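You operate a simulated robot arm through the tools that you are given. There is no shell and no other tool. Be economical: measure what you need, move in short steps, check, and stop when the job is done.

You are at the controls of a simulated two-armed robot. One attempt, no reset.

Task
Pick up the white filter marked "rough" from the top of the steel bench with one hand, pass it to the other hand and put it on the place y7 of the steel bench under the lamp.

It is judged by the outcome, as a careful person would: the job done as asked, and still so three seconds after it is handed in. It fails if anything else is knocked over, pushed out of place, dropped, spilled or broken.

Robot
Two 7-joint arms with three-finger grippers on one trunk, on a base that drives. Base frame: it is fixed to the floor where the robot stands at the start and does not move with it; the origin is under the middle of the robot, x ahead of it, y to its left, z up; the surface under the hand at the start is at about z = 880. Lengths are in mm, angles in degrees, forces in N, time in s.
The left shoulder is at the start at [30, 124, 1133], the right one opposite. With the tool pointing down near the work surface each hand reaches from about 100 to 780 mm from the robot's upright axis, wherever it stands, measured 20 degrees to its own side. Places, roughly: place Y7 of the steel bench under the lamp [-2200, 2700, 900]. Payload 2.2 kg a hand.
The tool frame of a hand sits at the grasp point between the pads (the TCP): z along the fingers, y along the line on which they close. The tips reach 28 mm beyond it. The gripper opens to 102 mm. The gripper's body begins 71 mm behind the TCP.
Orientation is told as [roll, pitch, yaw] about the base's x, y, z axes, in that order, counted from this pose: with the fingers straight down and closing along the base's y, the tool's x points along the base's -x, its y along +y and its z along -z.

Tools
- The arms move only by the tool servo_tool. It takes "left_series", "right_series" or both (then of equal length, played together; a hand with none holds still); each is text: rows parted by semicolons, each of 6 numbers parted by spaces: the shift along the tool's x, y, z in m, then the turn, a rotation vector about the tool's x, y, z in rad. In form: dx dy dz ax ay az; .... A call has 1 to 8 rows; each row is the pose to reach, as a shift and turn from the pose commanded when the call began, along the tool's axes at that moment. "left_grip" and "right_grip" are, for a hand that has rows, the finger opening in m, from 0 to 0.102, set as the call begins (left out, the last holds). Rows are played at 5 a second. More than 50 mm and 8.6 degrees between two rows, or a gripper value outside its range, and nothing of the call is played. Where a pose cannot be reached the arm comes as near as it can. A force on the tool above 40 N (or 10 N above the force at the start of the call, whichever is more), or a blocked arm, ends the call early, and 0.2 s more pass. The fingers move at their own pace and stop on an object; they squeeze with about 21 N. The grip force told is the motor's: it shows also when the fingers shut on nothing. Time passes only in rows, and 0.2 s behind the last, so rows that repeat a pose let the fingers close. The reply holds the time, the measured pose of the TCP, the force on the tool along the base axes, the opening and the grip force, in the units named above and with some noise, with the torque about the TCP (base axes, N m) and any sound that the robot's microphone picked up.
- Cameras (640 x 400 px; columns grow to the right, rows downward): "scene" is now at [32.7, 20, 1846.8]; the picture's right is [0.26, -0.97, 0.00], its down [-0.79, -0.21, -0.57] and it looks along [0.55, 0.15, -0.82] (base axes); focal length 275 px, centre (320, 200). "left" rides on the left gripper at [72, 38, -86] in its tool frame; the picture's right is [-0.47, 0.89, 0.00], its down [-0.60, -0.32, -0.73] and it looks along [-0.65, -0.34, 0.68] (tool axes); focal length 256 px, centre (320, 200). "right" rides on the right gripper at [69, 44, -86] in its tool frame; the picture's right is [-0.53, 0.85, 0.00], its down [-0.58, -0.36, -0.73] and it looks along [-0.62, -0.39, 0.68] (tool axes); focal length 256 px, centre (320, 200). There is no depth. A picture from a camera that has moved, and an enlarged one, comes with that camera's place and axes in the base frame and with its lens. The place of the scene camera against the robot may be out by one fixed shift of up to 12 mm in any direction.
- capture(camera): a new picture of that camera. No time passes.
- move_column(by): slides the trunk up (or, below 0, down) by that many mm; the arms and the scene camera ride with it, the base frame stays. It gives what a move gives, with no picture.
- steer(legs): drives the robot by 1 to 6 legs, each [ahead, left, turn to the left] in mm, mm and degrees, along the robot's own axes; the way and the turn of a leg run together, so that a leg with both is an arc; at most 1500 mm and 180 degrees a leg. The arms and the cameras ride along, it lands a little off, and it stops where it bumps. It gives what a move gives.
- aim_head(pan, tilt): turns the head with the scene camera to pan (to the left, within 143 degrees either way) and tilt (down, from -29 to 69), counted from straight ahead of the robot. It gives what a move gives.
- enlarge(camera, box): a new picture of the part [left, top, right, bottom] of that camera's present view, enlarged. No time passes.
- close_job(): hands the job in; it is judged then, once.

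Go step by step. Nothing tells you exact positions but the pictures and the camera data: compare them with the known pose of the tool, close in by small moves and look again before you grip or let go. The budget is 120 turns and 108 pictures, counting those below and the enlarged ones. Unless the task says otherwise, let go and move clear before handing in, and close with one line.

The tools are called after ">>>" as name(argument=value, ...) on one line, values as JSON. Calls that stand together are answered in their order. servo_tool: Moves the arms, as the interface text tells. Its arguments: {"type":"object","properties":{"left_series":{"type":"string"},"left_grip":{"type":"number"},"right_series":{"type":"string"},"right_grip":{"type":"number"}},"required":[]} The other tools are called the same way: move_column (by) slides the trunk up or down; steer (legs) drives the base; aim_head (pan, tilt) turns the head that bears the scene camera; capture (camera) takes a picture; enlarge (camera, box) takes an enlarged picture of a part of a camera's view; close_job () hands the job in.

At the start:

```text
clock: 0.0
left_position: [520.4, 390.1, 1193.8]
left_tcp_rot: [0.0, 0.0, 0.0]
left_wrist_force: [0.5, -0.2, 0.0]
left_torque: [0.0, 0.02, -0.03]
left_width: 102.1
left_gripper_force: 0.1
right_position: [414.1, -63.5, 1127.2]
right_tcp_rot: [0.1, -0.1, 0.1]
right_wrist_force: [0.0, -1.7, 0.2]
right_torque: [-0.02, 0.06, 0.02]
right_width: 101.9
right_gripper_force: 0.0
trunk travel left (down, up): [-375.0, 165.0]
robot x, y, heading: [1.0, -0.0, -0.1]
head pan, tilt: [15.1, 55.0]
```

scene: 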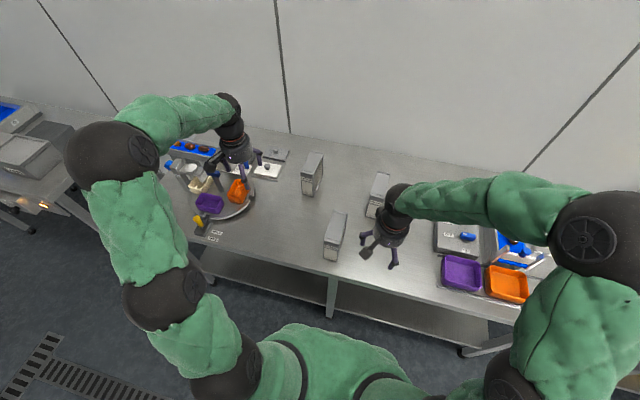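
right: 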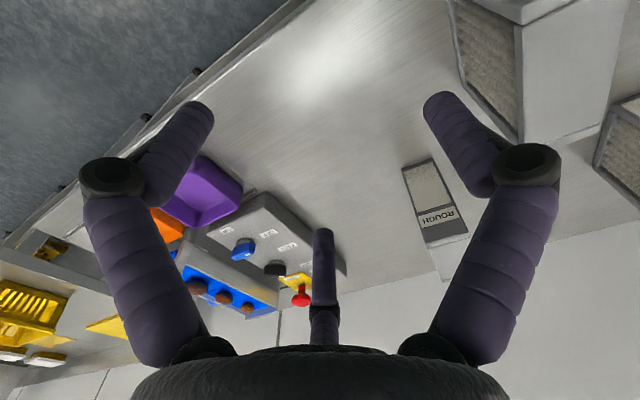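
left: 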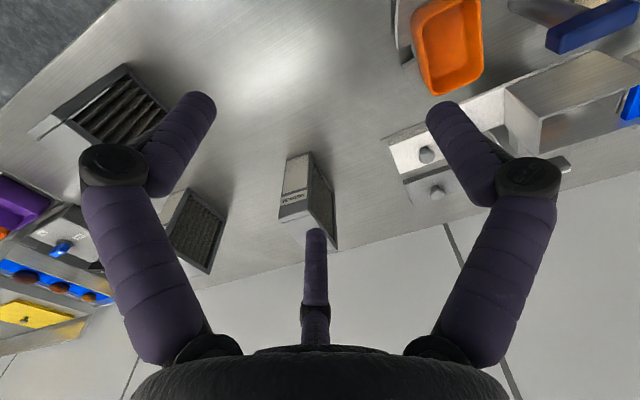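

I see three filter boxes on the steel bench in front, one of which shows "ROUGH" in the right hand's view. I look closer at the labels.

>>> enlarge(camera="scene", box=[260, 120, 460, 280])

>>> enlarge(camera="right", box=[380, 0, 640, 280])

>>> enlarge(camera="left", box=[20, 50, 360, 280])

```text
2.50 times, centred on (360, 200) of scene
camera zoom: at [32.7, 20.0, 1846.8], right [0.26, -0.97, 0.0], down [-0.79, -0.21, -0.57], along [0.55, 0.15, -0.82], focal length 687 px, centre (220, 200)
```

zoom: 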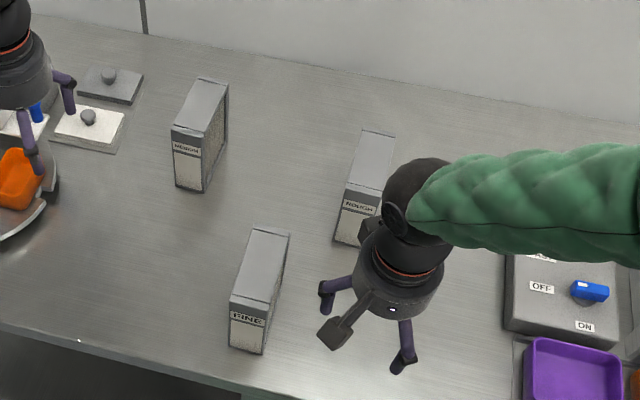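

```text
1.43 times, centred on (510, 140) of right
camera zoom: at [344.2, -21.4, 1214.1], right [0.53, 0.85, 0.0], down [0.58, -0.36, 0.73], along [0.62, -0.39, -0.68], focal length 366 px, centre (49, 286)
```

zoom: 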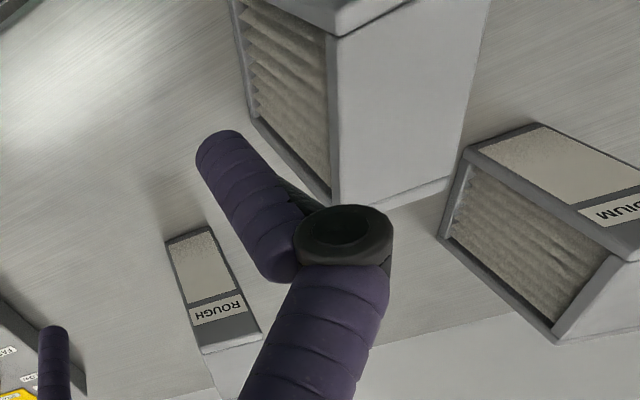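

```text
1.74 times, centred on (190, 165) of left
camera zoom: at [448.0, 428.2, 1279.5], right [0.47, 0.89, 0.0], down [0.6, -0.32, 0.73], along [0.65, -0.34, -0.68], focal length 445 px, centre (546, 261)
```

zoom: 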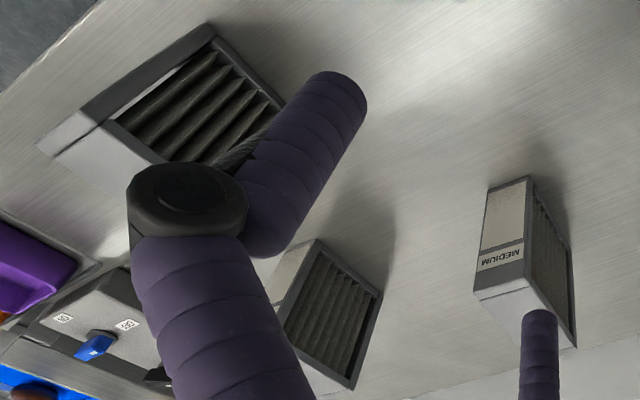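

The rough filter is the far right box, at about x 650–757, y −60…−6, z 880–1040. Before gripping I look toward the target bench.

>>> aim_head(pan=128, tilt=20)

>>> capture(camera="scene")

>>> aim_head(pan=70, tilt=25)

>>> capture(camera="scene")

>>> aim_head(pan=0, tilt=50)

>>> capture(camera="scene")

```text
clock: 1.9
left_position: [519.4, 389.7, 1193.4]
left_tcp_rot: [0.0, 0.0, 0.0]
left_wrist_force: [0.2, 0.3, 0.2]
left_torque: [0.0, -0.03, 0.02]
left_width: 102.2
left_gripper_force: 0.2
right_position: [413.1, -64.9, 1126.9]
right_tcp_rot: [0.1, 0.0, -0.1]
right_wrist_force: [-0.9, 0.2, -0.2]
right_torque: [-0.01, -0.04, -0.01]
right_width: 101.9
right_gripper_force: 0.1
trunk travel left (down, up): [-375.0, 165.0]
robot x, y, heading: [-1.7, 0.9, 0.0]
head pan, tilt: [128.0, 20.0]
```

```text
101 pictures are left
camera scene: at [-94.2, 74.7, 1898.9], right [0.79, 0.62, 0.0], down [0.21, -0.27, -0.94], along [-0.58, 0.74, -0.34], focal length 275 px, centre (320, 200)
```

scene: 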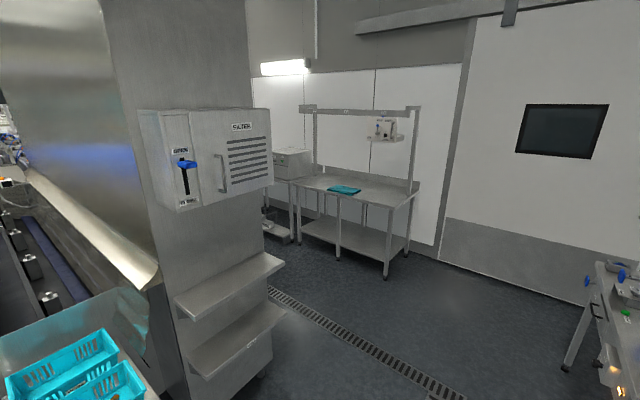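

```text
clock: 3.2
left_position: [520.5, 390.5, 1194.1]
left_tcp_rot: [0.0, 0.1, -0.1]
left_wrist_force: [-0.1, 1.1, 0.9]
left_torque: [-0.01, 0.01, 0.0]
left_width: 102.1
left_gripper_force: 0.0
right_position: [413.5, -65.7, 1126.8]
right_tcp_rot: [0.1, 0.0, 0.1]
right_wrist_force: [-1.1, 0.2, 0.4]
right_torque: [-0.01, -0.01, -0.01]
right_width: 101.9
right_gripper_force: 0.1
trunk travel left (down, up): [-375.0, 165.0]
robot x, y, heading: [0.5, 2.9, 0.1]
head pan, tilt: [70.0, 25.0]
```

```text
100 pictures are left
camera scene: at [-5.5, 87.8, 1890.8], right [0.94, -0.34, 0.0], down [-0.14, -0.4, -0.91], along [0.31, 0.85, -0.42], focal length 275 px, centre (320, 200)
```

scene: 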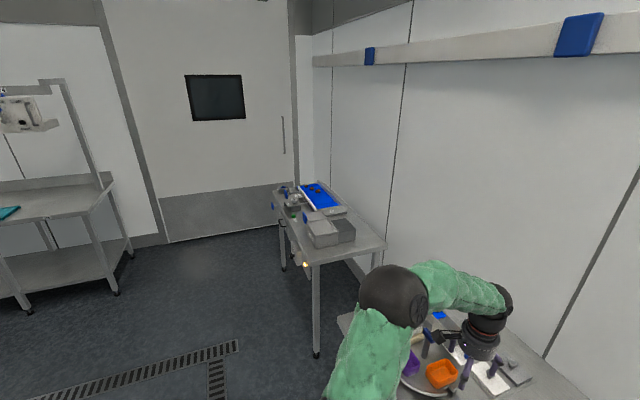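

```text
clock: 4.6
left_position: [521.0, 390.1, 1193.2]
left_tcp_rot: [0.1, 0.0, -0.1]
left_wrist_force: [0.0, 0.3, -1.0]
left_torque: [0.02, 0.0, -0.01]
left_width: 102.0
left_gripper_force: 0.0
right_position: [412.2, -65.6, 1127.6]
right_tcp_rot: [-0.1, 0.0, 0.0]
right_wrist_force: [-0.5, 0.5, 0.2]
right_torque: [-0.01, 0.01, -0.01]
right_width: 102.0
right_gripper_force: 0.0
trunk travel left (down, up): [-375.0, 165.0]
robot x, y, heading: [3.8, -0.4, 0.1]
head pan, tilt: [0.0, 50.0]
```

```text
99 pictures are left
camera scene: at [40.1, 1.3, 1853.3], right [0.0, -1.0, 0.0], down [-0.77, 0.0, -0.64], along [0.64, 0.0, -0.77], focal length 275 px, centre (320, 200)
```

scene: 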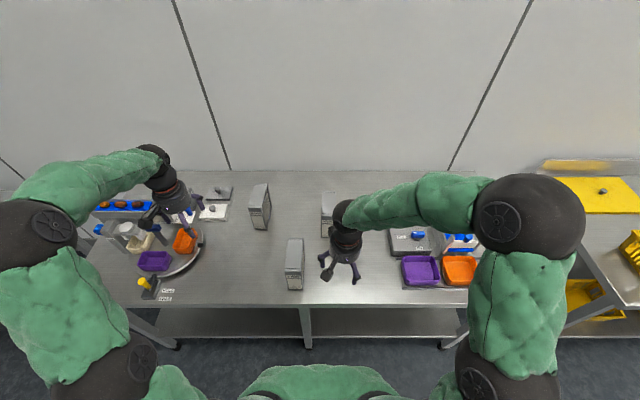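

The target bench stands by the far wall. The hands seem to have three prongs, so I close the right gripper in the air to see how they really move.

>>> servo_tool(right_series="0 0 0 0 0 0; 0 0 0 0 0 0; 0 0 0 0 0 0", right_grip=0.03)

>>> capture(camera="right")

>>> enlarge(camera="scene", box=[280, 170, 420, 290])

```text
clock: 5.4
left_position: [519.8, 390.0, 1193.5]
left_tcp_rot: [-0.1, -0.1, 0.0]
left_wrist_force: [-0.1, -0.2, 0.4]
left_torque: [0.0, -0.02, 0.0]
left_width: 102.2
left_gripper_force: 0.0
right_position: [412.6, -66.1, 1127.3]
right_tcp_rot: [0.0, 0.0, -0.1]
right_wrist_force: [-1.5, 0.2, 0.6]
right_torque: [0.04, 0.01, -0.01]
right_width: 30.1
right_gripper_force: 0.1
trunk travel left (down, up): [-375.0, 165.0]
robot x, y, heading: [3.3, -1.8, -0.2]
head pan, tilt: [0.0, 50.0]
```

```text
98 pictures are left
camera right: at [344.2, -21.4, 1214.1], right [0.53, 0.85, 0.0], down [0.58, -0.36, 0.73], along [0.62, -0.39, -0.68], focal length 256 px, centre (320, 200)
```

right: 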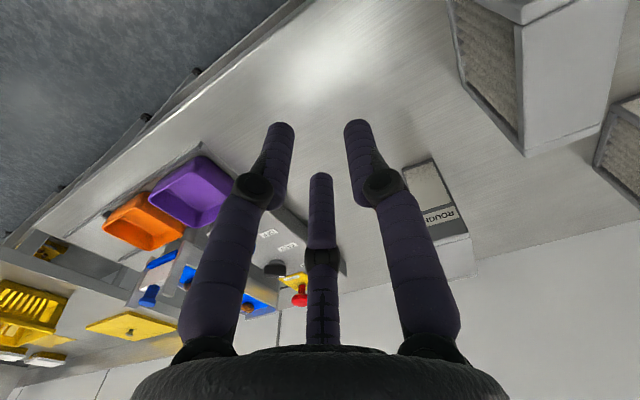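

```text
3.33 times, centred on (350, 230) of scene
camera zoom: at [40.0, 1.2, 1853.3], right [0.0, -1.0, 0.0], down [-0.77, 0.0, -0.64], along [0.64, 0.0, -0.77], focal length 916 px, centre (220, 100)
```

zoom: 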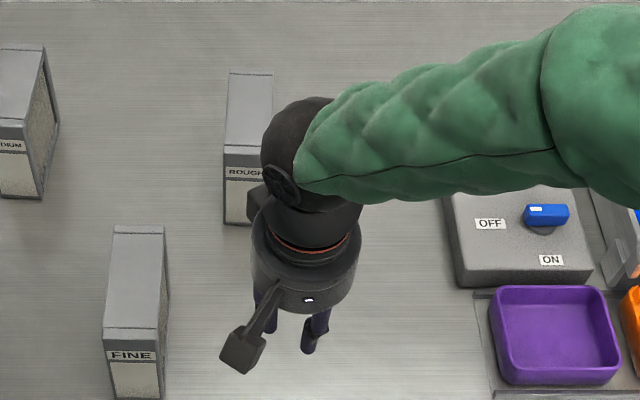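

The prongs look like a radial three-jaw, but the data says two fingers on y; I'll approach with an offset safe for either. I tilt the right hand 45° forward and bring it to a standoff before the rough filter.

>>> servo_tool(right_series="-0.030 0.004 0 0 -0.131 0; -0.060 0.008 0.005 0 -0.262 0; -0.090 0.012 0.015 0 -0.393 0; -0.120 0.016 0.03 0 -0.524 0; -0.150 0.020 0.045 0 -0.655 0; -0.184 0.023 0.060 0 -0.785 0; -0.184 0.023 0.060 0 -0.785 0", right_grip=0.102)

>>> capture(camera="right")

>>> capture(camera="scene")

```text
clock: 7.0
left_position: [520.3, 390.8, 1193.8]
left_tcp_rot: [0.1, 0.0, 0.0]
left_wrist_force: [0.1, 0.1, 0.4]
left_torque: [-0.01, 0.0, 0.04]
left_width: 101.9
left_gripper_force: 0.0
right_position: [598.6, -40.2, 1068.1]
right_tcp_rot: [0.1, -45.0, -0.1]
right_wrist_force: [-1.3, 0.9, 1.2]
right_torque: [-0.02, 0.01, -0.04]
right_width: 101.9
right_gripper_force: 0.1
trunk travel left (down, up): [-375.0, 165.0]
robot x, y, heading: [2.0, 1.9, 0.0]
head pan, tilt: [0.0, 50.0]
```

```text
96 pictures are left
camera right: at [488.3, 3.2, 1081.2], right [0.38, 0.84, 0.38], down [-0.11, -0.37, 0.92], along [0.92, -0.39, -0.04], focal length 256 px, centre (320, 200)
```

right: 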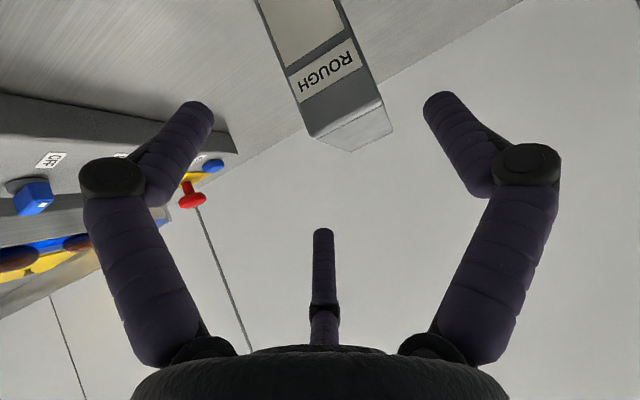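

```text
95 pictures are left
camera scene: at [39.3, 1.2, 1853.4], right [0.0, -1.0, 0.0], down [-0.77, 0.0, -0.64], along [0.64, 0.0, -0.77], focal length 275 px, centre (320, 200)
```

scene: 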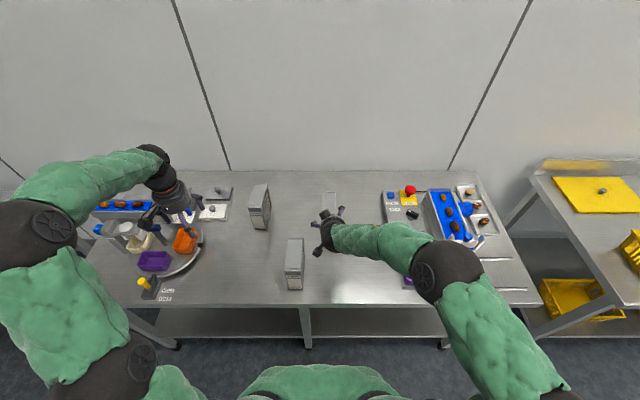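

The cameras agree on the rough filter: front face x≈648, y −55…−4, top z≈1036, turned about −3°. I slide in along the fingers, with the open pads on either side.

>>> servo_tool(right_series="0 -0.001 0.02 0.018 0 0.018; 0.001 -0.002 0.04 0.037 0 0.037; 0.001 -0.002 0.06 0.037 0 0.037; 0.0018 -0.002 0.07 0.037 0 0.037")

>>> capture(camera="right")

>>> enlarge(camera="scene", box=[280, 170, 420, 290])

```text
clock: 8.0
left_position: [521.6, 390.2, 1193.4]
left_tcp_rot: [0.0, 0.0, 0.0]
left_wrist_force: [-0.1, 0.3, 0.1]
left_torque: [-0.02, 0.01, 0.0]
left_width: 102.3
left_gripper_force: 0.1
right_position: [646.6, -42.9, 1015.8]
right_tcp_rot: [0.0, -45.0, -2.9]
right_wrist_force: [-0.4, 0.4, 0.1]
right_torque: [0.01, 0.0, 0.04]
right_width: 102.1
right_gripper_force: 0.1
trunk travel left (down, up): [-375.0, 165.0]
robot x, y, heading: [-5.3, -1.6, 0.2]
head pan, tilt: [0.0, 50.0]
```

```text
94 pictures are left
camera right: at [539.5, 6.2, 1028.6], right [0.42, 0.82, 0.38], down [-0.13, -0.36, 0.92], along [0.9, -0.44, -0.05], focal length 256 px, centre (320, 200)
```

right: 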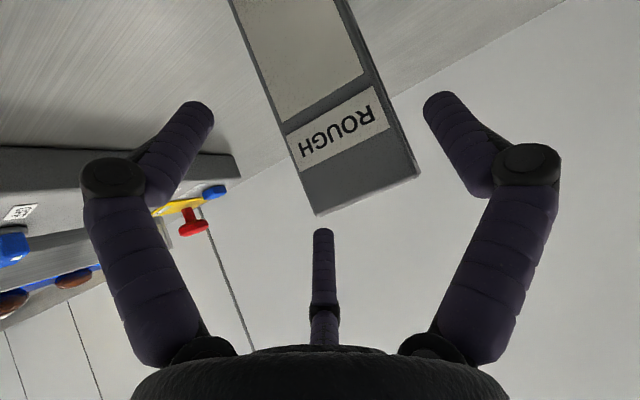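

```text
3.33 times, centred on (350, 230) of scene
camera zoom: at [39.9, 1.2, 1853.3], right [0.0, -1.0, 0.0], down [-0.77, 0.0, -0.64], along [0.64, 0.0, -0.77], focal length 916 px, centre (220, 100)
```

zoom: 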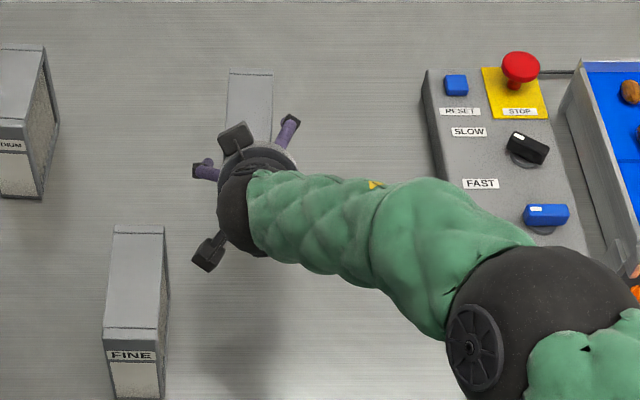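

The front-top edge lies at z≈1030, y −52…−3. I advance the last part and then check.

>>> servo_tool(right_series="0.001 0 0.012 0 0 0; 0.002 0 0.024 0 0 0; 0.003 0 0.034 0 0 0")

>>> servo_tool(right_series="0 0.005 0 0 0 0; 0 0.007 0 0 0 0", right_grip=0.076)

>>> capture(camera="right")

>>> enlarge(camera="scene", box=[300, 180, 370, 240])

```text
clock: 8.8
left_position: [521.5, 390.0, 1193.4]
left_tcp_rot: [0.0, -0.1, 0.0]
left_wrist_force: [-0.4, -0.4, -0.4]
left_torque: [-0.04, 0.0, 0.02]
left_width: 102.0
left_gripper_force: 0.0
right_position: [667.1, -44.7, 988.2]
right_tcp_rot: [0.0, -44.9, -3.0]
right_wrist_force: [-0.5, -0.4, 0.2]
right_torque: [0.02, 0.0, -0.02]
right_width: 102.0
right_gripper_force: 0.2
trunk travel left (down, up): [-375.0, 165.0]
robot x, y, heading: [1.0, 0.0, -0.4]
head pan, tilt: [0.0, 50.0]
```

```text
clock: 9.4
left_position: [520.5, 390.1, 1194.4]
left_tcp_rot: [0.1, 0.0, 0.0]
left_wrist_force: [-0.1, -0.4, -0.7]
left_torque: [-0.01, -0.02, -0.02]
left_width: 102.0
left_gripper_force: 0.1
right_position: [668.0, -39.1, 991.1]
right_tcp_rot: [0.2, -45.0, -3.0]
right_wrist_force: [0.4, 0.0, 0.5]
right_torque: [-0.01, 0.01, -0.03]
right_width: 77.0
right_gripper_force: 0.2
trunk travel left (down, up): [-375.0, 165.0]
robot x, y, heading: [-0.8, 1.0, 0.1]
head pan, tilt: [0.0, 50.0]
```

```text
92 pictures are left
camera right: at [561.4, 11.1, 1003.0], right [0.42, 0.82, 0.38], down [-0.13, -0.36, 0.92], along [0.9, -0.44, -0.05], focal length 256 px, centre (320, 200)
```

right: 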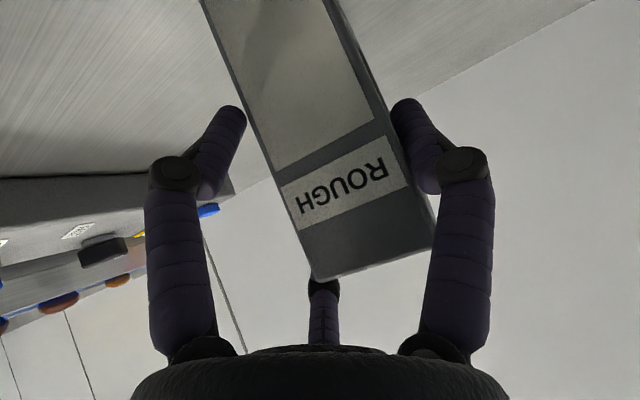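

```text
6.67 times, centred on (335, 210) of scene
camera zoom: at [40.1, 1.1, 1853.3], right [0.0, -1.0, 0.0], down [-0.77, 0.0, -0.64], along [0.64, 0.0, -0.77], focal length 1833 px, centre (220, 133)
```

zoom: 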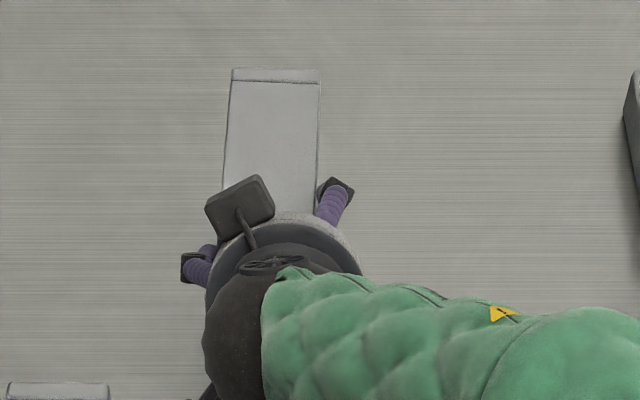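

The filter is between the prongs. I centre further and close a little, watching the force and whether the −y prongs really touch.

>>> servo_tool(right_series="0 0.003 0 0 0 0; 0 0.006 0 0 0 0; 0 0.006 0 0 0 0", right_grip=0.064)

>>> capture(camera="right")

```text
clock: 10.2
left_position: [521.0, 390.0, 1193.9]
left_tcp_rot: [0.0, 0.1, 0.0]
left_wrist_force: [-0.2, 0.2, -0.3]
left_torque: [0.02, 0.01, 0.0]
left_width: 101.9
left_gripper_force: 0.1
right_position: [668.1, -32.7, 989.8]
right_tcp_rot: [0.1, -45.0, -3.0]
right_wrist_force: [0.6, -0.4, 0.7]
right_torque: [0.01, -0.26, -0.14]
right_width: 75.6
right_gripper_force: 21.2
trunk travel left (down, up): [-375.0, 165.0]
robot x, y, heading: [1.9, 1.2, 0.1]
head pan, tilt: [0.0, 50.0]
```

```text
90 pictures are left
camera right: at [561.2, 16.6, 1003.2], right [0.42, 0.82, 0.38], down [-0.13, -0.36, 0.92], along [0.9, -0.44, -0.05], focal length 256 px, centre (320, 200)
```

right: 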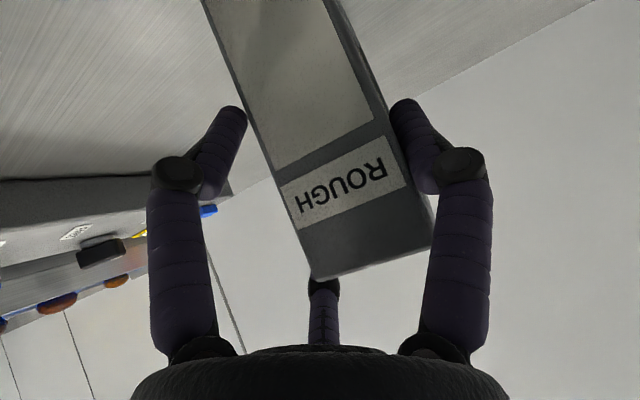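

The grip stopped at 75.6 mm with a 50 mm box: so the hand really grips three-jaw (one thumb at +y, two prongs at −y spread ±33 mm). I'll release and regrip lower and flatter with the right hand, so that the left can later take it from the top.

>>> servo_tool(right_series="0 -0.001 0 0 0 0; 0 -0.003 0 0 0 0; 0 -0.003 -0.045 0 0 0; 0 -0.003 -0.09 0 0 0; 0.03 -0.003 -0.08 0 -0.131 0; 0.06 -0.003 -0.063 0 -0.262 0; 0.06 -0.003 -0.063 0 -0.262 0", right_grip=0.102)

>>> capture(camera="right")

>>> enlarge(camera="scene", box=[280, 170, 420, 290])

```text
clock: 11.8
left_position: [521.5, 390.7, 1194.7]
left_tcp_rot: [0.1, 0.0, 0.0]
left_wrist_force: [-0.2, -0.3, 0.0]
left_torque: [-0.02, 0.02, -0.02]
left_width: 101.9
left_gripper_force: 0.0
right_position: [580.8, -33.0, 992.7]
right_tcp_rot: [0.1, -60.1, -3.1]
right_wrist_force: [-0.3, 0.2, -0.1]
right_torque: [0.01, -0.01, 0.01]
right_width: 101.9
right_gripper_force: 0.1
trunk travel left (down, up): [-375.0, 165.0]
robot x, y, heading: [-2.1, 0.9, -0.1]
head pan, tilt: [0.0, 50.0]
```

```text
89 pictures are left
camera right: at [475.0, 17.1, 977.2], right [0.31, 0.83, 0.46], down [-0.36, -0.35, 0.86], along [0.88, -0.44, 0.19], focal length 256 px, centre (320, 200)
```

right: 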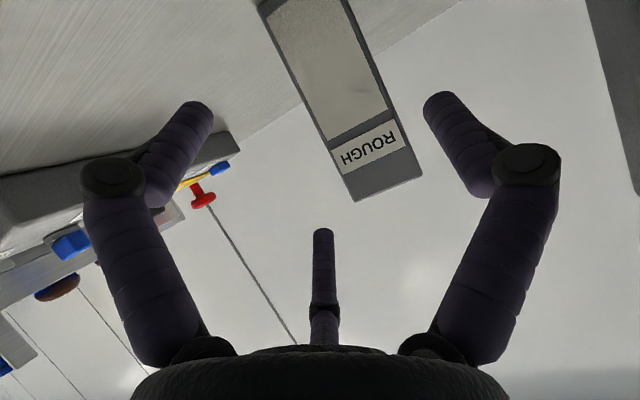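

```text
3.33 times, centred on (350, 230) of scene
camera zoom: at [39.5, 1.1, 1853.4], right [0.0, -1.0, 0.0], down [-0.77, 0.0, -0.64], along [0.64, 0.0, -0.77], focal length 916 px, centre (220, 100)
```

zoom: 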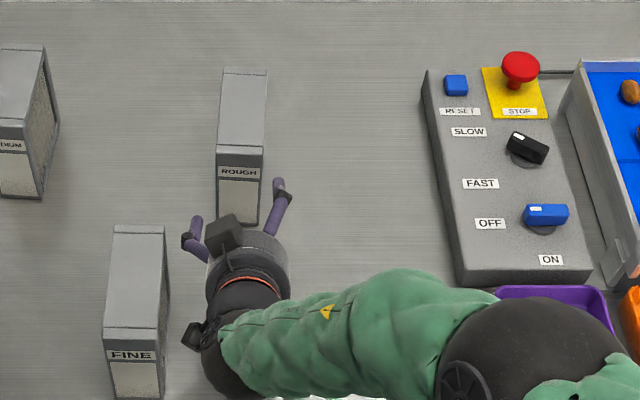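

The filter's front face is now at x≈650, y −45…+4, turned about −5°. I advance low along its sides.

>>> servo_tool(right_series="0 0.001 0.025 0.015 0 0.009; 0 0.0015 0.05 0.030 0 0.0175; 0 0.002 0.075 0.030 0 0.0175; 0 0.0025 0.095 0.030 0 0.0175; 0 0.0025 0.111 0.030 0 0.0175; 0 0.0025 0.111 0.030 0 0.0175")

>>> capture(camera="right")

>>> enlarge(camera="scene", box=[280, 170, 420, 290])

```text
clock: 13.2
left_position: [520.5, 391.3, 1194.3]
left_tcp_rot: [0.0, 0.1, 0.0]
left_wrist_force: [0.9, -0.1, 0.2]
left_torque: [0.04, 0.02, -0.03]
left_width: 102.3
left_gripper_force: 0.0
right_position: [676.1, -35.2, 938.1]
right_tcp_rot: [0.0, -60.0, -5.0]
right_wrist_force: [-0.6, 0.2, 0.6]
right_torque: [-0.02, -0.02, -0.02]
right_width: 102.0
right_gripper_force: 0.0
trunk travel left (down, up): [-375.0, 165.0]
robot x, y, heading: [-0.2, -1.3, -0.1]
head pan, tilt: [0.0, 50.0]
```

```text
87 pictures are left
camera right: at [571.8, 18.7, 921.3], right [0.34, 0.82, 0.46], down [-0.37, -0.33, 0.86], along [0.86, -0.47, 0.19], focal length 256 px, centre (320, 200)
```

right: 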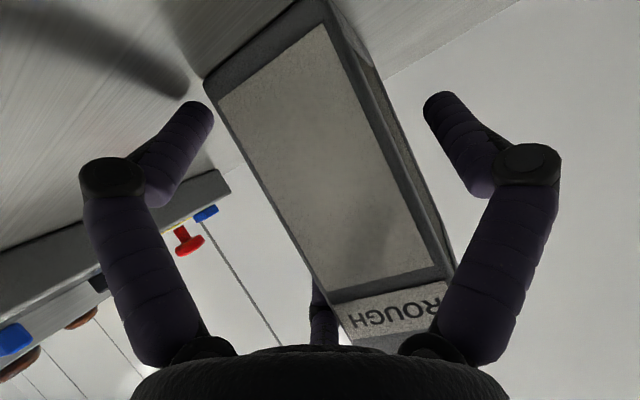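

```text
3.33 times, centred on (350, 230) of scene
camera zoom: at [39.8, 1.3, 1853.3], right [0.0, -1.0, 0.0], down [-0.77, 0.0, -0.64], along [0.64, 0.0, -0.77], focal length 916 px, centre (220, 100)
```

zoom: 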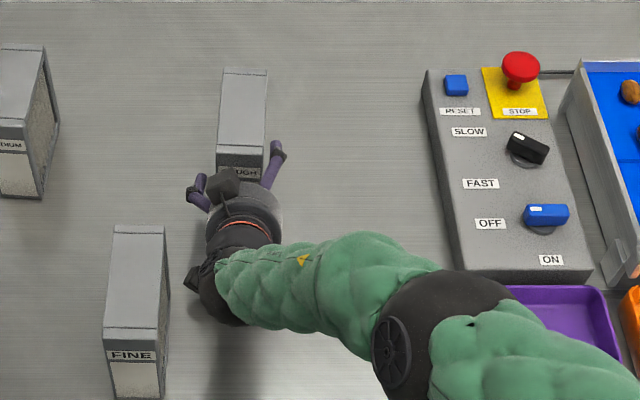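

The fingers flank the filter with room on both sides. I close the right hand, centring by 3 mm.

>>> servo_tool(right_series="0 0.003 0 0 0 0; 0 0.003 0 0 0 0; 0 0.003 0 0 0 0; 0 0.003 0 0 0 0; 0 0.003 0 0 0 0", right_grip=0.05)

>>> capture(camera="right")

```text
clock: 14.4
left_position: [520.0, 389.2, 1194.3]
left_tcp_rot: [0.0, -0.1, 0.0]
left_wrist_force: [-0.6, 0.0, 0.2]
left_torque: [-0.03, 0.01, -0.02]
left_width: 101.8
left_gripper_force: 0.0
right_position: [677.6, -31.6, 938.2]
right_tcp_rot: [0.1, -60.0, -5.1]
right_wrist_force: [1.5, -0.5, 2.8]
right_torque: [0.11, -0.17, 0.03]
right_width: 75.5
right_gripper_force: 20.9
trunk travel left (down, up): [-375.0, 165.0]
robot x, y, heading: [-2.4, -0.8, 0.0]
head pan, tilt: [0.0, 50.0]
```

```text
85 pictures are left
camera right: at [572.4, 21.8, 921.5], right [0.34, 0.82, 0.46], down [-0.38, -0.33, 0.86], along [0.86, -0.47, 0.19], focal length 256 px, centre (320, 200)
```

right: 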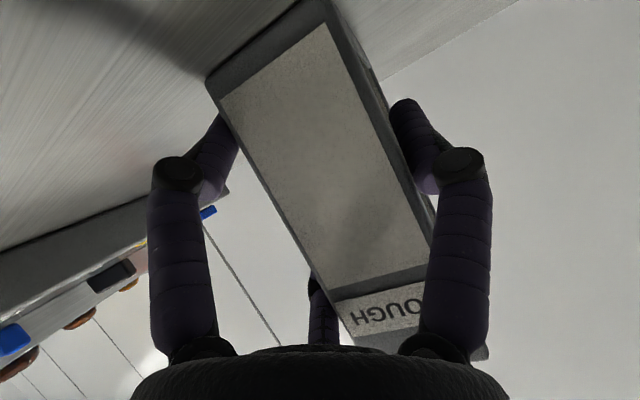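

Good three-jaw grip at 75.5 mm with all tips behind the edges. I lift gently.

>>> servo_tool(right_series="-0.0087 0 -0.005 0 0 0; -0.0173 0 -0.010 0 0 0; -0.0346 0 -0.020 0 0 0; -0.052 0 -0.030 0 0 0; -0.078 0 -0.045 0 0 0; -0.104 0 -0.06 0 0 0")

>>> capture(camera="right")

>>> capture(camera="scene")

```text
clock: 15.8
left_position: [520.6, 390.5, 1194.3]
left_tcp_rot: [0.0, 0.0, 0.0]
left_wrist_force: [-0.4, -0.3, 0.2]
left_torque: [-0.02, 0.02, -0.01]
left_width: 102.4
left_gripper_force: 0.0
right_position: [675.8, -29.3, 1057.3]
right_tcp_rot: [0.0, -60.0, -5.0]
right_wrist_force: [-0.4, 0.2, -1.6]
right_torque: [-0.03, 0.05, 0.01]
right_width: 75.5
right_gripper_force: 21.2
trunk travel left (down, up): [-375.0, 165.0]
robot x, y, heading: [0.2, 0.6, -0.1]
head pan, tilt: [0.0, 50.0]
```

```text
84 pictures are left
camera right: at [571.3, 23.5, 1041.2], right [0.34, 0.82, 0.46], down [-0.37, -0.33, 0.87], along [0.86, -0.47, 0.19], focal length 256 px, centre (320, 200)
```

right: 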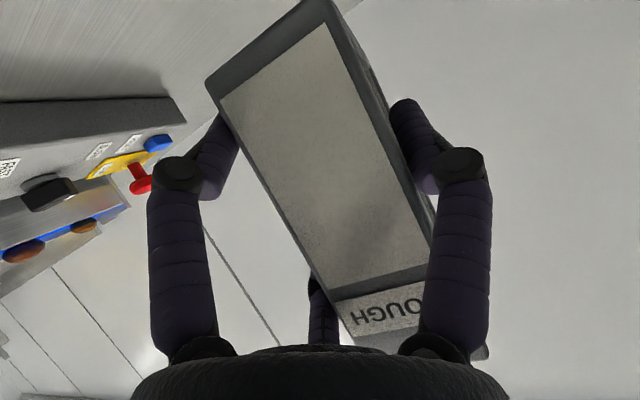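

```text
83 pictures are left
camera scene: at [39.5, 1.2, 1853.3], right [0.0, -1.0, 0.0], down [-0.77, 0.0, -0.64], along [0.64, 0.0, -0.77], focal length 275 px, centre (320, 200)
```

scene: 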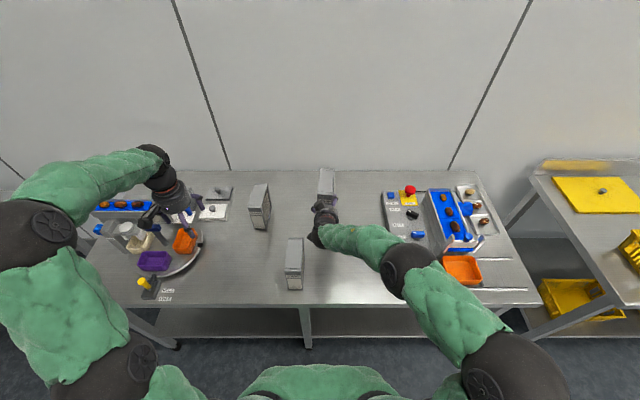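

The filter is held firmly and is light (~0.2 kg). I raise it clear of everything and back away from the bench to have free room for the handover.

>>> servo_tool(right_series="-0.0346 0 -0.020 0 0 0; -0.07 0 -0.04 0 0 0; -0.07 0 -0.04 0 0 0")

>>> steer(legs=[[-450, 0, 0]])

>>> capture(camera="scene")

```text
clock: 16.6
left_position: [521.5, 389.8, 1194.6]
left_tcp_rot: [0.0, 0.0, 0.0]
left_wrist_force: [0.5, 0.8, -0.2]
left_torque: [0.0, 0.03, 0.03]
left_width: 102.1
left_gripper_force: 0.0
right_position: [678.8, -29.8, 1136.3]
right_tcp_rot: [-0.1, -59.9, -4.9]
right_wrist_force: [0.7, 0.3, -1.4]
right_torque: [-0.02, 0.11, 0.01]
right_width: 75.2
right_gripper_force: 21.3
trunk travel left (down, up): [-375.0, 165.0]
robot x, y, heading: [-0.8, -1.9, 0.1]
head pan, tilt: [0.0, 50.0]
```

```text
clock: 19.3
left_position: [76.5, 390.4, 1193.6]
left_tcp_rot: [0.0, 0.0, -0.1]
left_wrist_force: [0.5, -0.3, -1.0]
left_torque: [0.0, -0.01, 0.01]
left_width: 102.0
left_gripper_force: 0.0
right_position: [232.6, -31.1, 1137.7]
right_tcp_rot: [0.1, -60.0, -5.2]
right_wrist_force: [-0.1, 0.3, -1.7]
right_torque: [-0.01, 0.1, 0.03]
right_width: 75.5
right_gripper_force: 20.9
trunk travel left (down, up): [-375.0, 165.0]
robot x, y, heading: [-447.2, 1.5, -0.2]
head pan, tilt: [0.0, 50.0]
```

```text
82 pictures are left
camera scene: at [-404.7, 1.7, 1853.3], right [0.0, -1.0, 0.0], down [-0.77, 0.0, -0.64], along [0.64, 0.0, -0.77], focal length 275 px, centre (320, 200)
```

scene: 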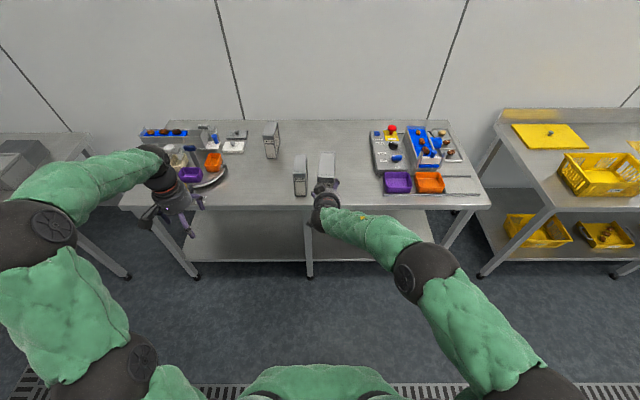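

Clear of the bench. I draw the filter in and turn the right hand to the left so its body lies to the right, first half of the turn.

>>> servo_tool(right_series="0.012 -0.004 -0.015 -0.121 0 -0.070; 0.024 -0.008 -0.03 -0.242 0 -0.140; 0.036 -0.012 -0.045 -0.363 0 -0.210; 0.048 -0.016 -0.06 -0.484 0 -0.279; 0.06 -0.02 -0.075 -0.605 0 -0.349; 0.0725 -0.0245 -0.089 -0.726 0 -0.419; 0.0725 -0.0245 -0.089 -0.726 0 -0.419")

```text
clock: 20.9
left_position: [76.8, 388.3, 1194.0]
left_tcp_rot: [0.0, 0.0, -0.1]
left_wrist_force: [-0.4, -0.2, -0.4]
left_torque: [-0.02, -0.03, 0.0]
left_width: 101.9
left_gripper_force: 0.0
right_position: [113.1, -42.9, 1112.1]
right_tcp_rot: [17.8, -56.8, 24.0]
right_wrist_force: [3.9, -0.8, 1.3]
right_torque: [-0.12, 0.2, 0.13]
right_width: 75.7
right_gripper_force: 21.6
right hand out of reach, approached as far as the arm can: row 3, 4, 5, 6
trunk travel left (down, up): [-375.0, 165.0]
robot x, y, heading: [-444.9, -0.3, -0.2]
head pan, tilt: [0.0, 50.0]
```

The turn to the left is out of this arm's reach, so I turn the right hand back to point straight ahead; the left will take the filter from the top behind the right hand's fingers.

>>> servo_tool(right_series="0 0 0 0.108 0 0.0625; 0 0 0 0.217 0 0.125; 0 0 0 0.325 0 0.1875; 0 0 0 0.433 0 0.25; 0 0 0 0.542 0 0.3125; 0 0 0 0.65 0 0.375; 0 0 0 0.65 0 0.375")

>>> capture(camera="right")

```text
clock: 22.5
left_position: [77.2, 389.3, 1194.1]
left_tcp_rot: [0.0, 0.0, -0.1]
left_wrist_force: [-0.1, 0.0, -0.7]
left_torque: [0.02, -0.01, 0.02]
left_width: 102.0
left_gripper_force: 0.0
right_position: [118.0, -46.0, 1118.8]
right_tcp_rot: [0.0, -60.0, -0.1]
right_wrist_force: [-0.6, -0.3, -1.5]
right_torque: [-0.02, 0.09, 0.02]
right_width: 75.6
right_gripper_force: 21.7
trunk travel left (down, up): [-375.0, 165.0]
robot x, y, heading: [-445.3, -0.8, -0.2]
head pan, tilt: [0.0, 50.0]
```

```text
81 pictures are left
camera right: at [9.8, -2.3, 1103.2], right [0.27, 0.84, 0.46], down [-0.35, -0.36, 0.87], along [0.9, -0.39, 0.19], focal length 256 px, centre (320, 200)
```

right: 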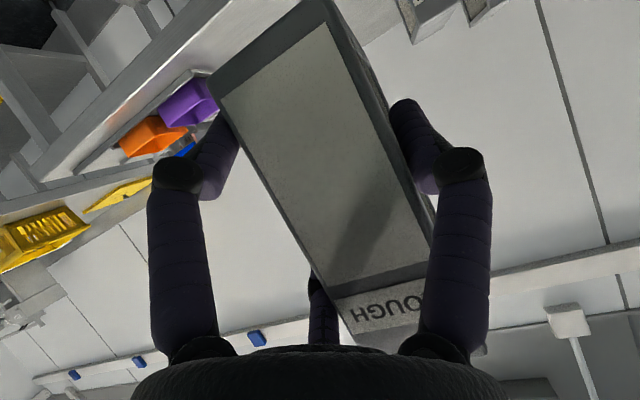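

The grip is unchanged. I bring the filter a little lower and to the middle so the left hand can reach over it.

>>> servo_tool(right_series="0.013 0.023 0.0075 0 0 0; 0.026 0.045 0.015 0 0 0; 0.039 0.068 0.0225 0 0 0; 0.052 0.09 0.03 0 0 0; 0.052 0.09 0.03 0 0 0")

>>> aim_head(pan=0, tilt=55)

>>> capture(camera="scene")

>>> enlarge(camera="scene", box=[240, 110, 400, 230])

>>> capture(camera="left")

```text
clock: 23.7
left_position: [76.3, 389.0, 1193.8]
left_tcp_rot: [0.1, -0.1, -0.1]
left_wrist_force: [-0.5, 0.1, 0.0]
left_torque: [0.03, 0.0, -0.01]
left_width: 102.1
left_gripper_force: 0.1
right_position: [118.3, 43.3, 1057.8]
right_tcp_rot: [0.1, -60.0, -0.2]
right_wrist_force: [0.8, 0.1, -1.8]
right_torque: [-0.03, 0.09, 0.0]
right_width: 75.5
right_gripper_force: 21.0
trunk travel left (down, up): [-375.0, 165.0]
robot x, y, heading: [-441.3, 2.6, 0.1]
head pan, tilt: [0.0, 50.0]
```

```text
clock: 24.3
left_position: [77.3, 390.3, 1194.1]
left_tcp_rot: [-0.1, 0.1, 0.0]
left_wrist_force: [-0.2, -0.4, -0.4]
left_torque: [0.02, -0.03, -0.04]
left_width: 102.2
left_gripper_force: 0.1
right_position: [120.1, 45.2, 1057.7]
right_tcp_rot: [0.0, -59.9, -0.1]
right_wrist_force: [-0.1, -0.4, -2.3]
right_torque: [-0.03, 0.1, 0.02]
right_width: 75.3
right_gripper_force: 20.7
trunk travel left (down, up): [-375.0, 165.0]
robot x, y, heading: [-441.3, -1.1, 0.0]
head pan, tilt: [0.0, 55.0]
```

```text
80 pictures are left
camera scene: at [-408.7, 2.0, 1846.8], right [0.0, -1.0, 0.0], down [-0.82, 0.0, -0.57], along [0.57, 0.0, -0.82], focal length 275 px, centre (320, 200)
```

scene: 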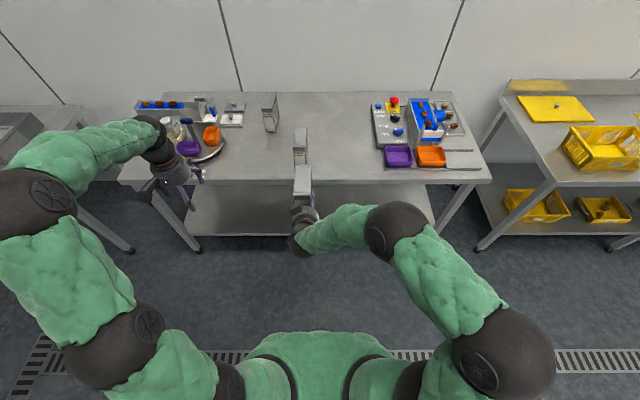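

```text
3.33 times, centred on (320, 170) of scene
camera zoom: at [-408.7, 2.0, 1846.8], right [0.0, -1.0, 0.0], down [-0.82, 0.0, -0.57], along [0.57, 0.0, -0.82], focal length 916 px, centre (320, 300)
```

zoom: 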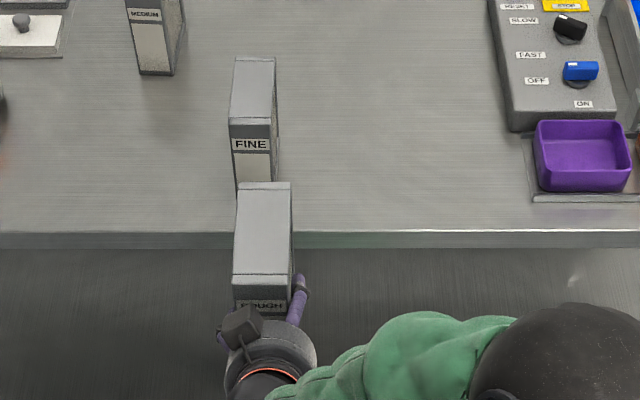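

```text
78 pictures are left
camera left: at [5.0, 427.9, 1279.2], right [0.47, 0.88, 0.0], down [0.6, -0.32, 0.73], along [0.65, -0.34, -0.68], focal length 256 px, centre (320, 200)
```

left: 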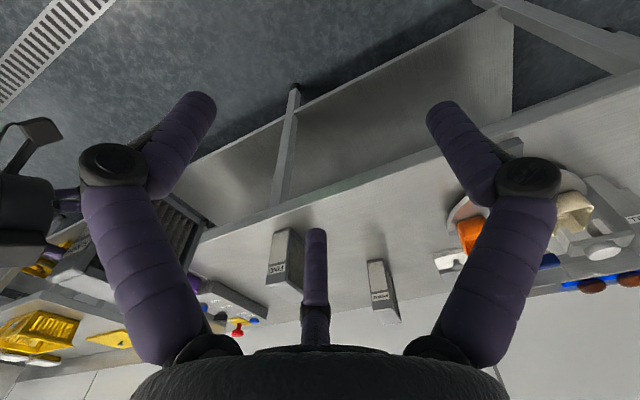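

The filter top is at about x 102–216, y 31–81, z≈1152. Taking it with the left hand's thumb on the −y side would keep the two hands' fingers well apart, so I test whether the left wrist can turn by 180°.

>>> servo_tool(left_series="0 0 0 0 0 0.145; 0 0 0 0 0 0.29; 0 0 0 0 0 0.435; 0 0 0 0 0 0.58; 0 0 0 0 0 0.725; 0 0 0 0 0 0.87; 0 0 0 0 0 1.015; 0 0 0 0 0 1.16")

>>> servo_tool(left_series="0 0 0 0 0 0.145; 0 0 0 0 0 0.29; 0 0 0 0 0 0.435; 0 0 0 0 0 0.58; 0 0 0 0 0 0.725; 0 0 0 0 0 0.87; 0 0 0 0 0 1.015")

```text
clock: 26.1
left_position: [77.1, 390.3, 1193.5]
left_tcp_rot: [0.0, 0.1, -66.7]
left_wrist_force: [-0.3, 0.1, -0.2]
left_torque: [0.02, 0.02, -0.02]
left_width: 102.0
left_gripper_force: 0.2
right_position: [118.3, 42.7, 1058.0]
right_tcp_rot: [0.1, -60.1, -0.1]
right_wrist_force: [0.4, 0.1, -2.2]
right_torque: [-0.03, 0.1, 0.0]
right_width: 75.4
right_gripper_force: 21.2
trunk travel left (down, up): [-375.0, 165.0]
robot x, y, heading: [-442.3, 1.7, 0.2]
head pan, tilt: [0.0, 55.0]
```

```text
clock: 27.7
left_position: [77.1, 389.8, 1194.1]
left_tcp_rot: [0.1, 0.0, -124.9]
left_wrist_force: [0.0, 0.1, 0.1]
left_torque: [-0.02, -0.01, 0.0]
left_width: 102.0
left_gripper_force: 0.0
right_position: [119.1, 43.5, 1058.1]
right_tcp_rot: [0.1, -60.0, -0.1]
right_wrist_force: [-0.4, 0.8, -1.8]
right_torque: [-0.04, 0.1, -0.03]
right_width: 75.6
right_gripper_force: 20.7
trunk travel left (down, up): [-375.0, 165.0]
robot x, y, heading: [-445.3, 2.7, -0.1]
head pan, tilt: [0.0, 55.0]
```

The left wrist turns freely so far; I go on to 180°.

>>> servo_tool(left_series="0 0 0 0 0 0.145; 0 0 0 0 0 0.29; 0 0 0 0 0 0.435; 0 0 0 0 0 0.58; 0 0 0 0 0 0.725; 0 0 0 0 0 0.87; 0 0 0 0 0 0.961")

```text
clock: 29.3
left_position: [62.2, 334.2, 1178.2]
left_tcp_rot: [-2.4, 0.4, -178.0]
left_wrist_force: [-0.4, 0.1, 0.8]
left_torque: [-0.06, -0.06, -0.01]
left_width: 101.9
left_gripper_force: 0.0
left hand out of reach, approached as far as the arm can: row 6, 7
right_position: [116.4, 44.8, 1059.5]
right_tcp_rot: [0.0, -60.0, -0.1]
right_wrist_force: [-1.4, -0.4, -1.1]
right_torque: [-0.03, 0.04, -0.01]
right_width: 75.3
right_gripper_force: 21.1
trunk travel left (down, up): [-375.0, 165.0]
robot x, y, heading: [-446.9, -0.3, -0.1]
head pan, tilt: [0.0, 55.0]
```

Near the goal orientation; over the filter the shoulder angle is more favourable. I bring the left hand above the filter at z 1240.

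>>> servo_tool(left_series="0 0.02 -0.03 0 0 0; 0.01 0.06 -0.046 0 0 0; 0.02 0.1 -0.046 0 0 0; 0.035 0.145 -0.046 0 0 0; 0.05 0.19 -0.046 0 0 0; 0.065 0.235 -0.046 0 0 0; 0.08 0.28 -0.046 0 0 0; 0.0865 0.322 -0.046 0 0 0")

>>> enlarge(camera="scene", box=[200, 80, 440, 260])

>>> capture(camera="left")

```text
clock: 31.1
left_position: [165.3, 10.3, 1208.8]
left_tcp_rot: [-2.5, 0.5, -178.0]
left_wrist_force: [-0.1, -0.5, -0.1]
left_torque: [0.01, 0.02, 0.0]
left_width: 102.1
left_gripper_force: 0.1
right_position: [119.9, 43.2, 1058.7]
right_tcp_rot: [0.3, -59.9, -0.2]
right_wrist_force: [0.3, -0.4, -2.0]
right_torque: [-0.02, 0.1, 0.02]
right_width: 75.5
right_gripper_force: 20.8
trunk travel left (down, up): [-375.0, 165.0]
robot x, y, heading: [-445.0, 0.5, -0.3]
head pan, tilt: [0.0, 55.0]
```

```text
2.22 times, centred on (320, 170) of scene
camera zoom: at [-408.6, -0.4, 1846.8], right [0.0, -1.0, 0.0], down [-0.82, 0.0, -0.57], along [0.57, 0.0, -0.82], focal length 611 px, centre (320, 267)
```

zoom: 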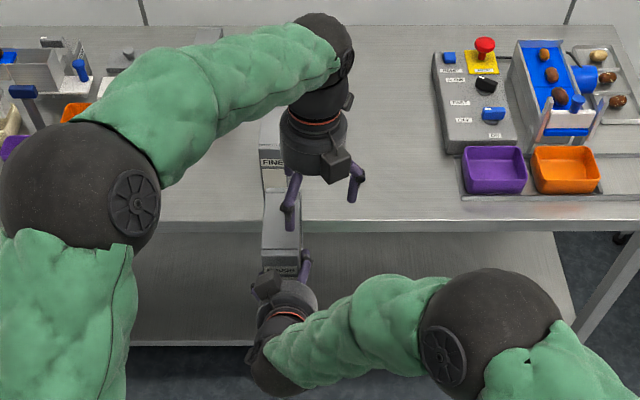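

```text
76 pictures are left
camera left: at [237.7, -28.1, 1292.9], right [-0.43, -0.9, -0.04], down [-0.62, 0.26, 0.74], along [-0.66, 0.35, -0.67], focal length 256 px, centre (320, 200)
```

left: 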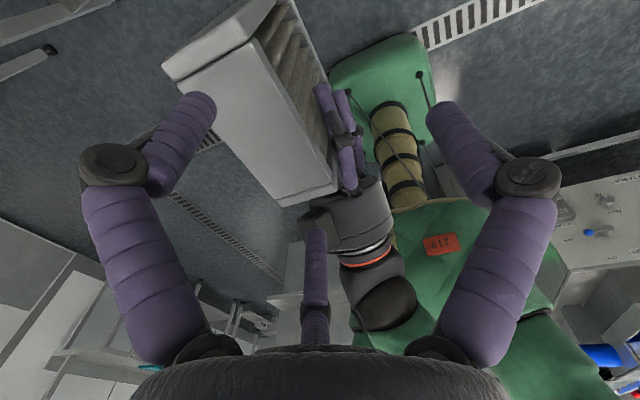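

The left hand is over the filter region, 58 mm too far right and slightly tilted. I correct it and look.

>>> servo_tool(left_series="0 -0.02 -0.01 0.02 0 0.015; -0.001 -0.04 -0.015 0.044 0 0.03; -0.002 -0.058 -0.015 0.044 0 0.033; -0.002 -0.058 -0.015 0.044 0 0.033")

>>> capture(camera="left")

>>> enlarge(camera="scene", box=[240, 100, 400, 220])

```text
clock: 32.1
left_position: [162.1, 70.8, 1225.9]
left_tcp_rot: [-5.0, 0.3, -179.9]
left_wrist_force: [0.9, 0.2, -0.2]
left_torque: [0.01, 0.0, 0.02]
left_width: 101.9
left_gripper_force: 0.1
right_position: [119.6, 43.4, 1057.6]
right_tcp_rot: [0.2, -60.0, -0.3]
right_wrist_force: [-0.4, 0.7, -2.0]
right_torque: [-0.01, 0.09, 0.01]
right_width: 75.4
right_gripper_force: 21.2
trunk travel left (down, up): [-375.0, 165.0]
robot x, y, heading: [-442.4, 1.4, -0.2]
head pan, tilt: [0.0, 55.0]
```

```text
75 pictures are left
camera left: at [233.2, 25.7, 1309.0], right [-0.46, -0.88, -0.08], down [-0.61, 0.25, 0.75], along [-0.65, 0.4, -0.65], focal length 256 px, centre (320, 200)
```

left: 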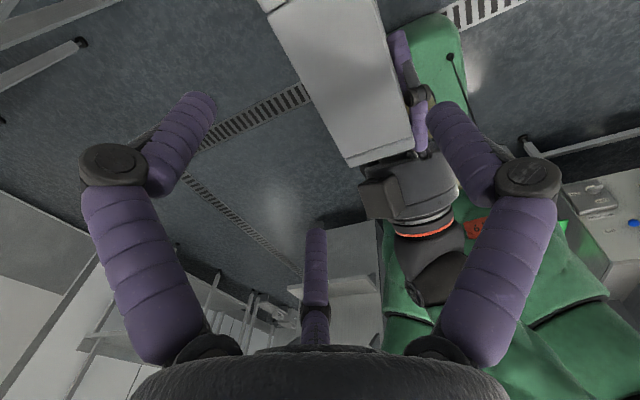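

```text
3.33 times, centred on (320, 160) of scene
camera zoom: at [-408.7, 0.7, 1846.8], right [0.0, -1.0, 0.0], down [-0.82, 0.0, -0.57], along [0.57, 0.0, -0.82], focal length 916 px, centre (320, 333)
```

zoom: 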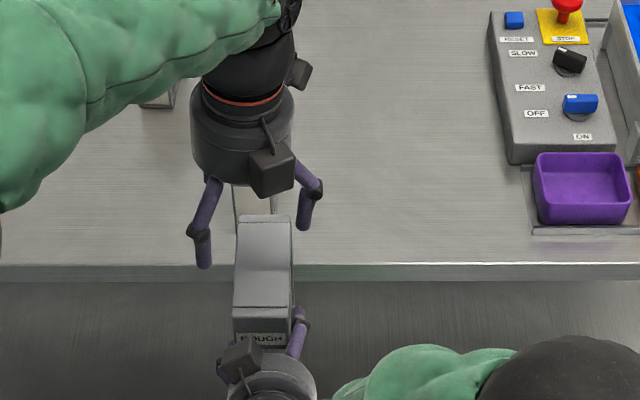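

The box top is confirmed at y 32…82, x 103…220. The roll correction went the wrong way (now −5°), so I undo it in place.

>>> servo_tool(left_series="0 0 0 -0.045 0 0; 0 0.001 0 -0.087 0 0; 0 0.001 0 -0.087 0 0")

>>> capture(camera="left")

```text
clock: 32.9
left_position: [162.5, 70.3, 1227.7]
left_tcp_rot: [0.0, 0.3, -179.9]
left_wrist_force: [-0.6, -1.5, 0.7]
left_torque: [-0.03, 0.02, -0.02]
left_width: 102.1
left_gripper_force: 0.0
right_position: [119.4, 43.6, 1058.1]
right_tcp_rot: [0.1, -59.8, 0.0]
right_wrist_force: [0.8, 1.5, -2.1]
right_torque: [-0.03, 0.11, 0.02]
right_width: 75.7
right_gripper_force: 21.2
trunk travel left (down, up): [-375.0, 165.0]
robot x, y, heading: [-441.9, -0.2, -0.1]
head pan, tilt: [0.0, 55.0]
```

```text
73 pictures are left
camera left: at [232.9, 33.1, 1312.9], right [-0.46, -0.89, 0.0], down [-0.61, 0.32, 0.73], along [-0.64, 0.34, -0.69], focal length 256 px, centre (320, 200)
```

left: 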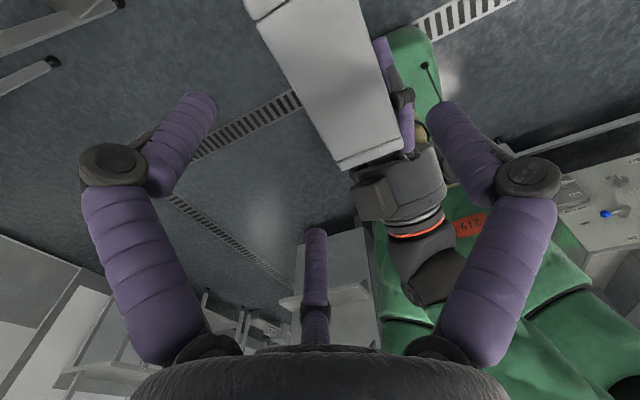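

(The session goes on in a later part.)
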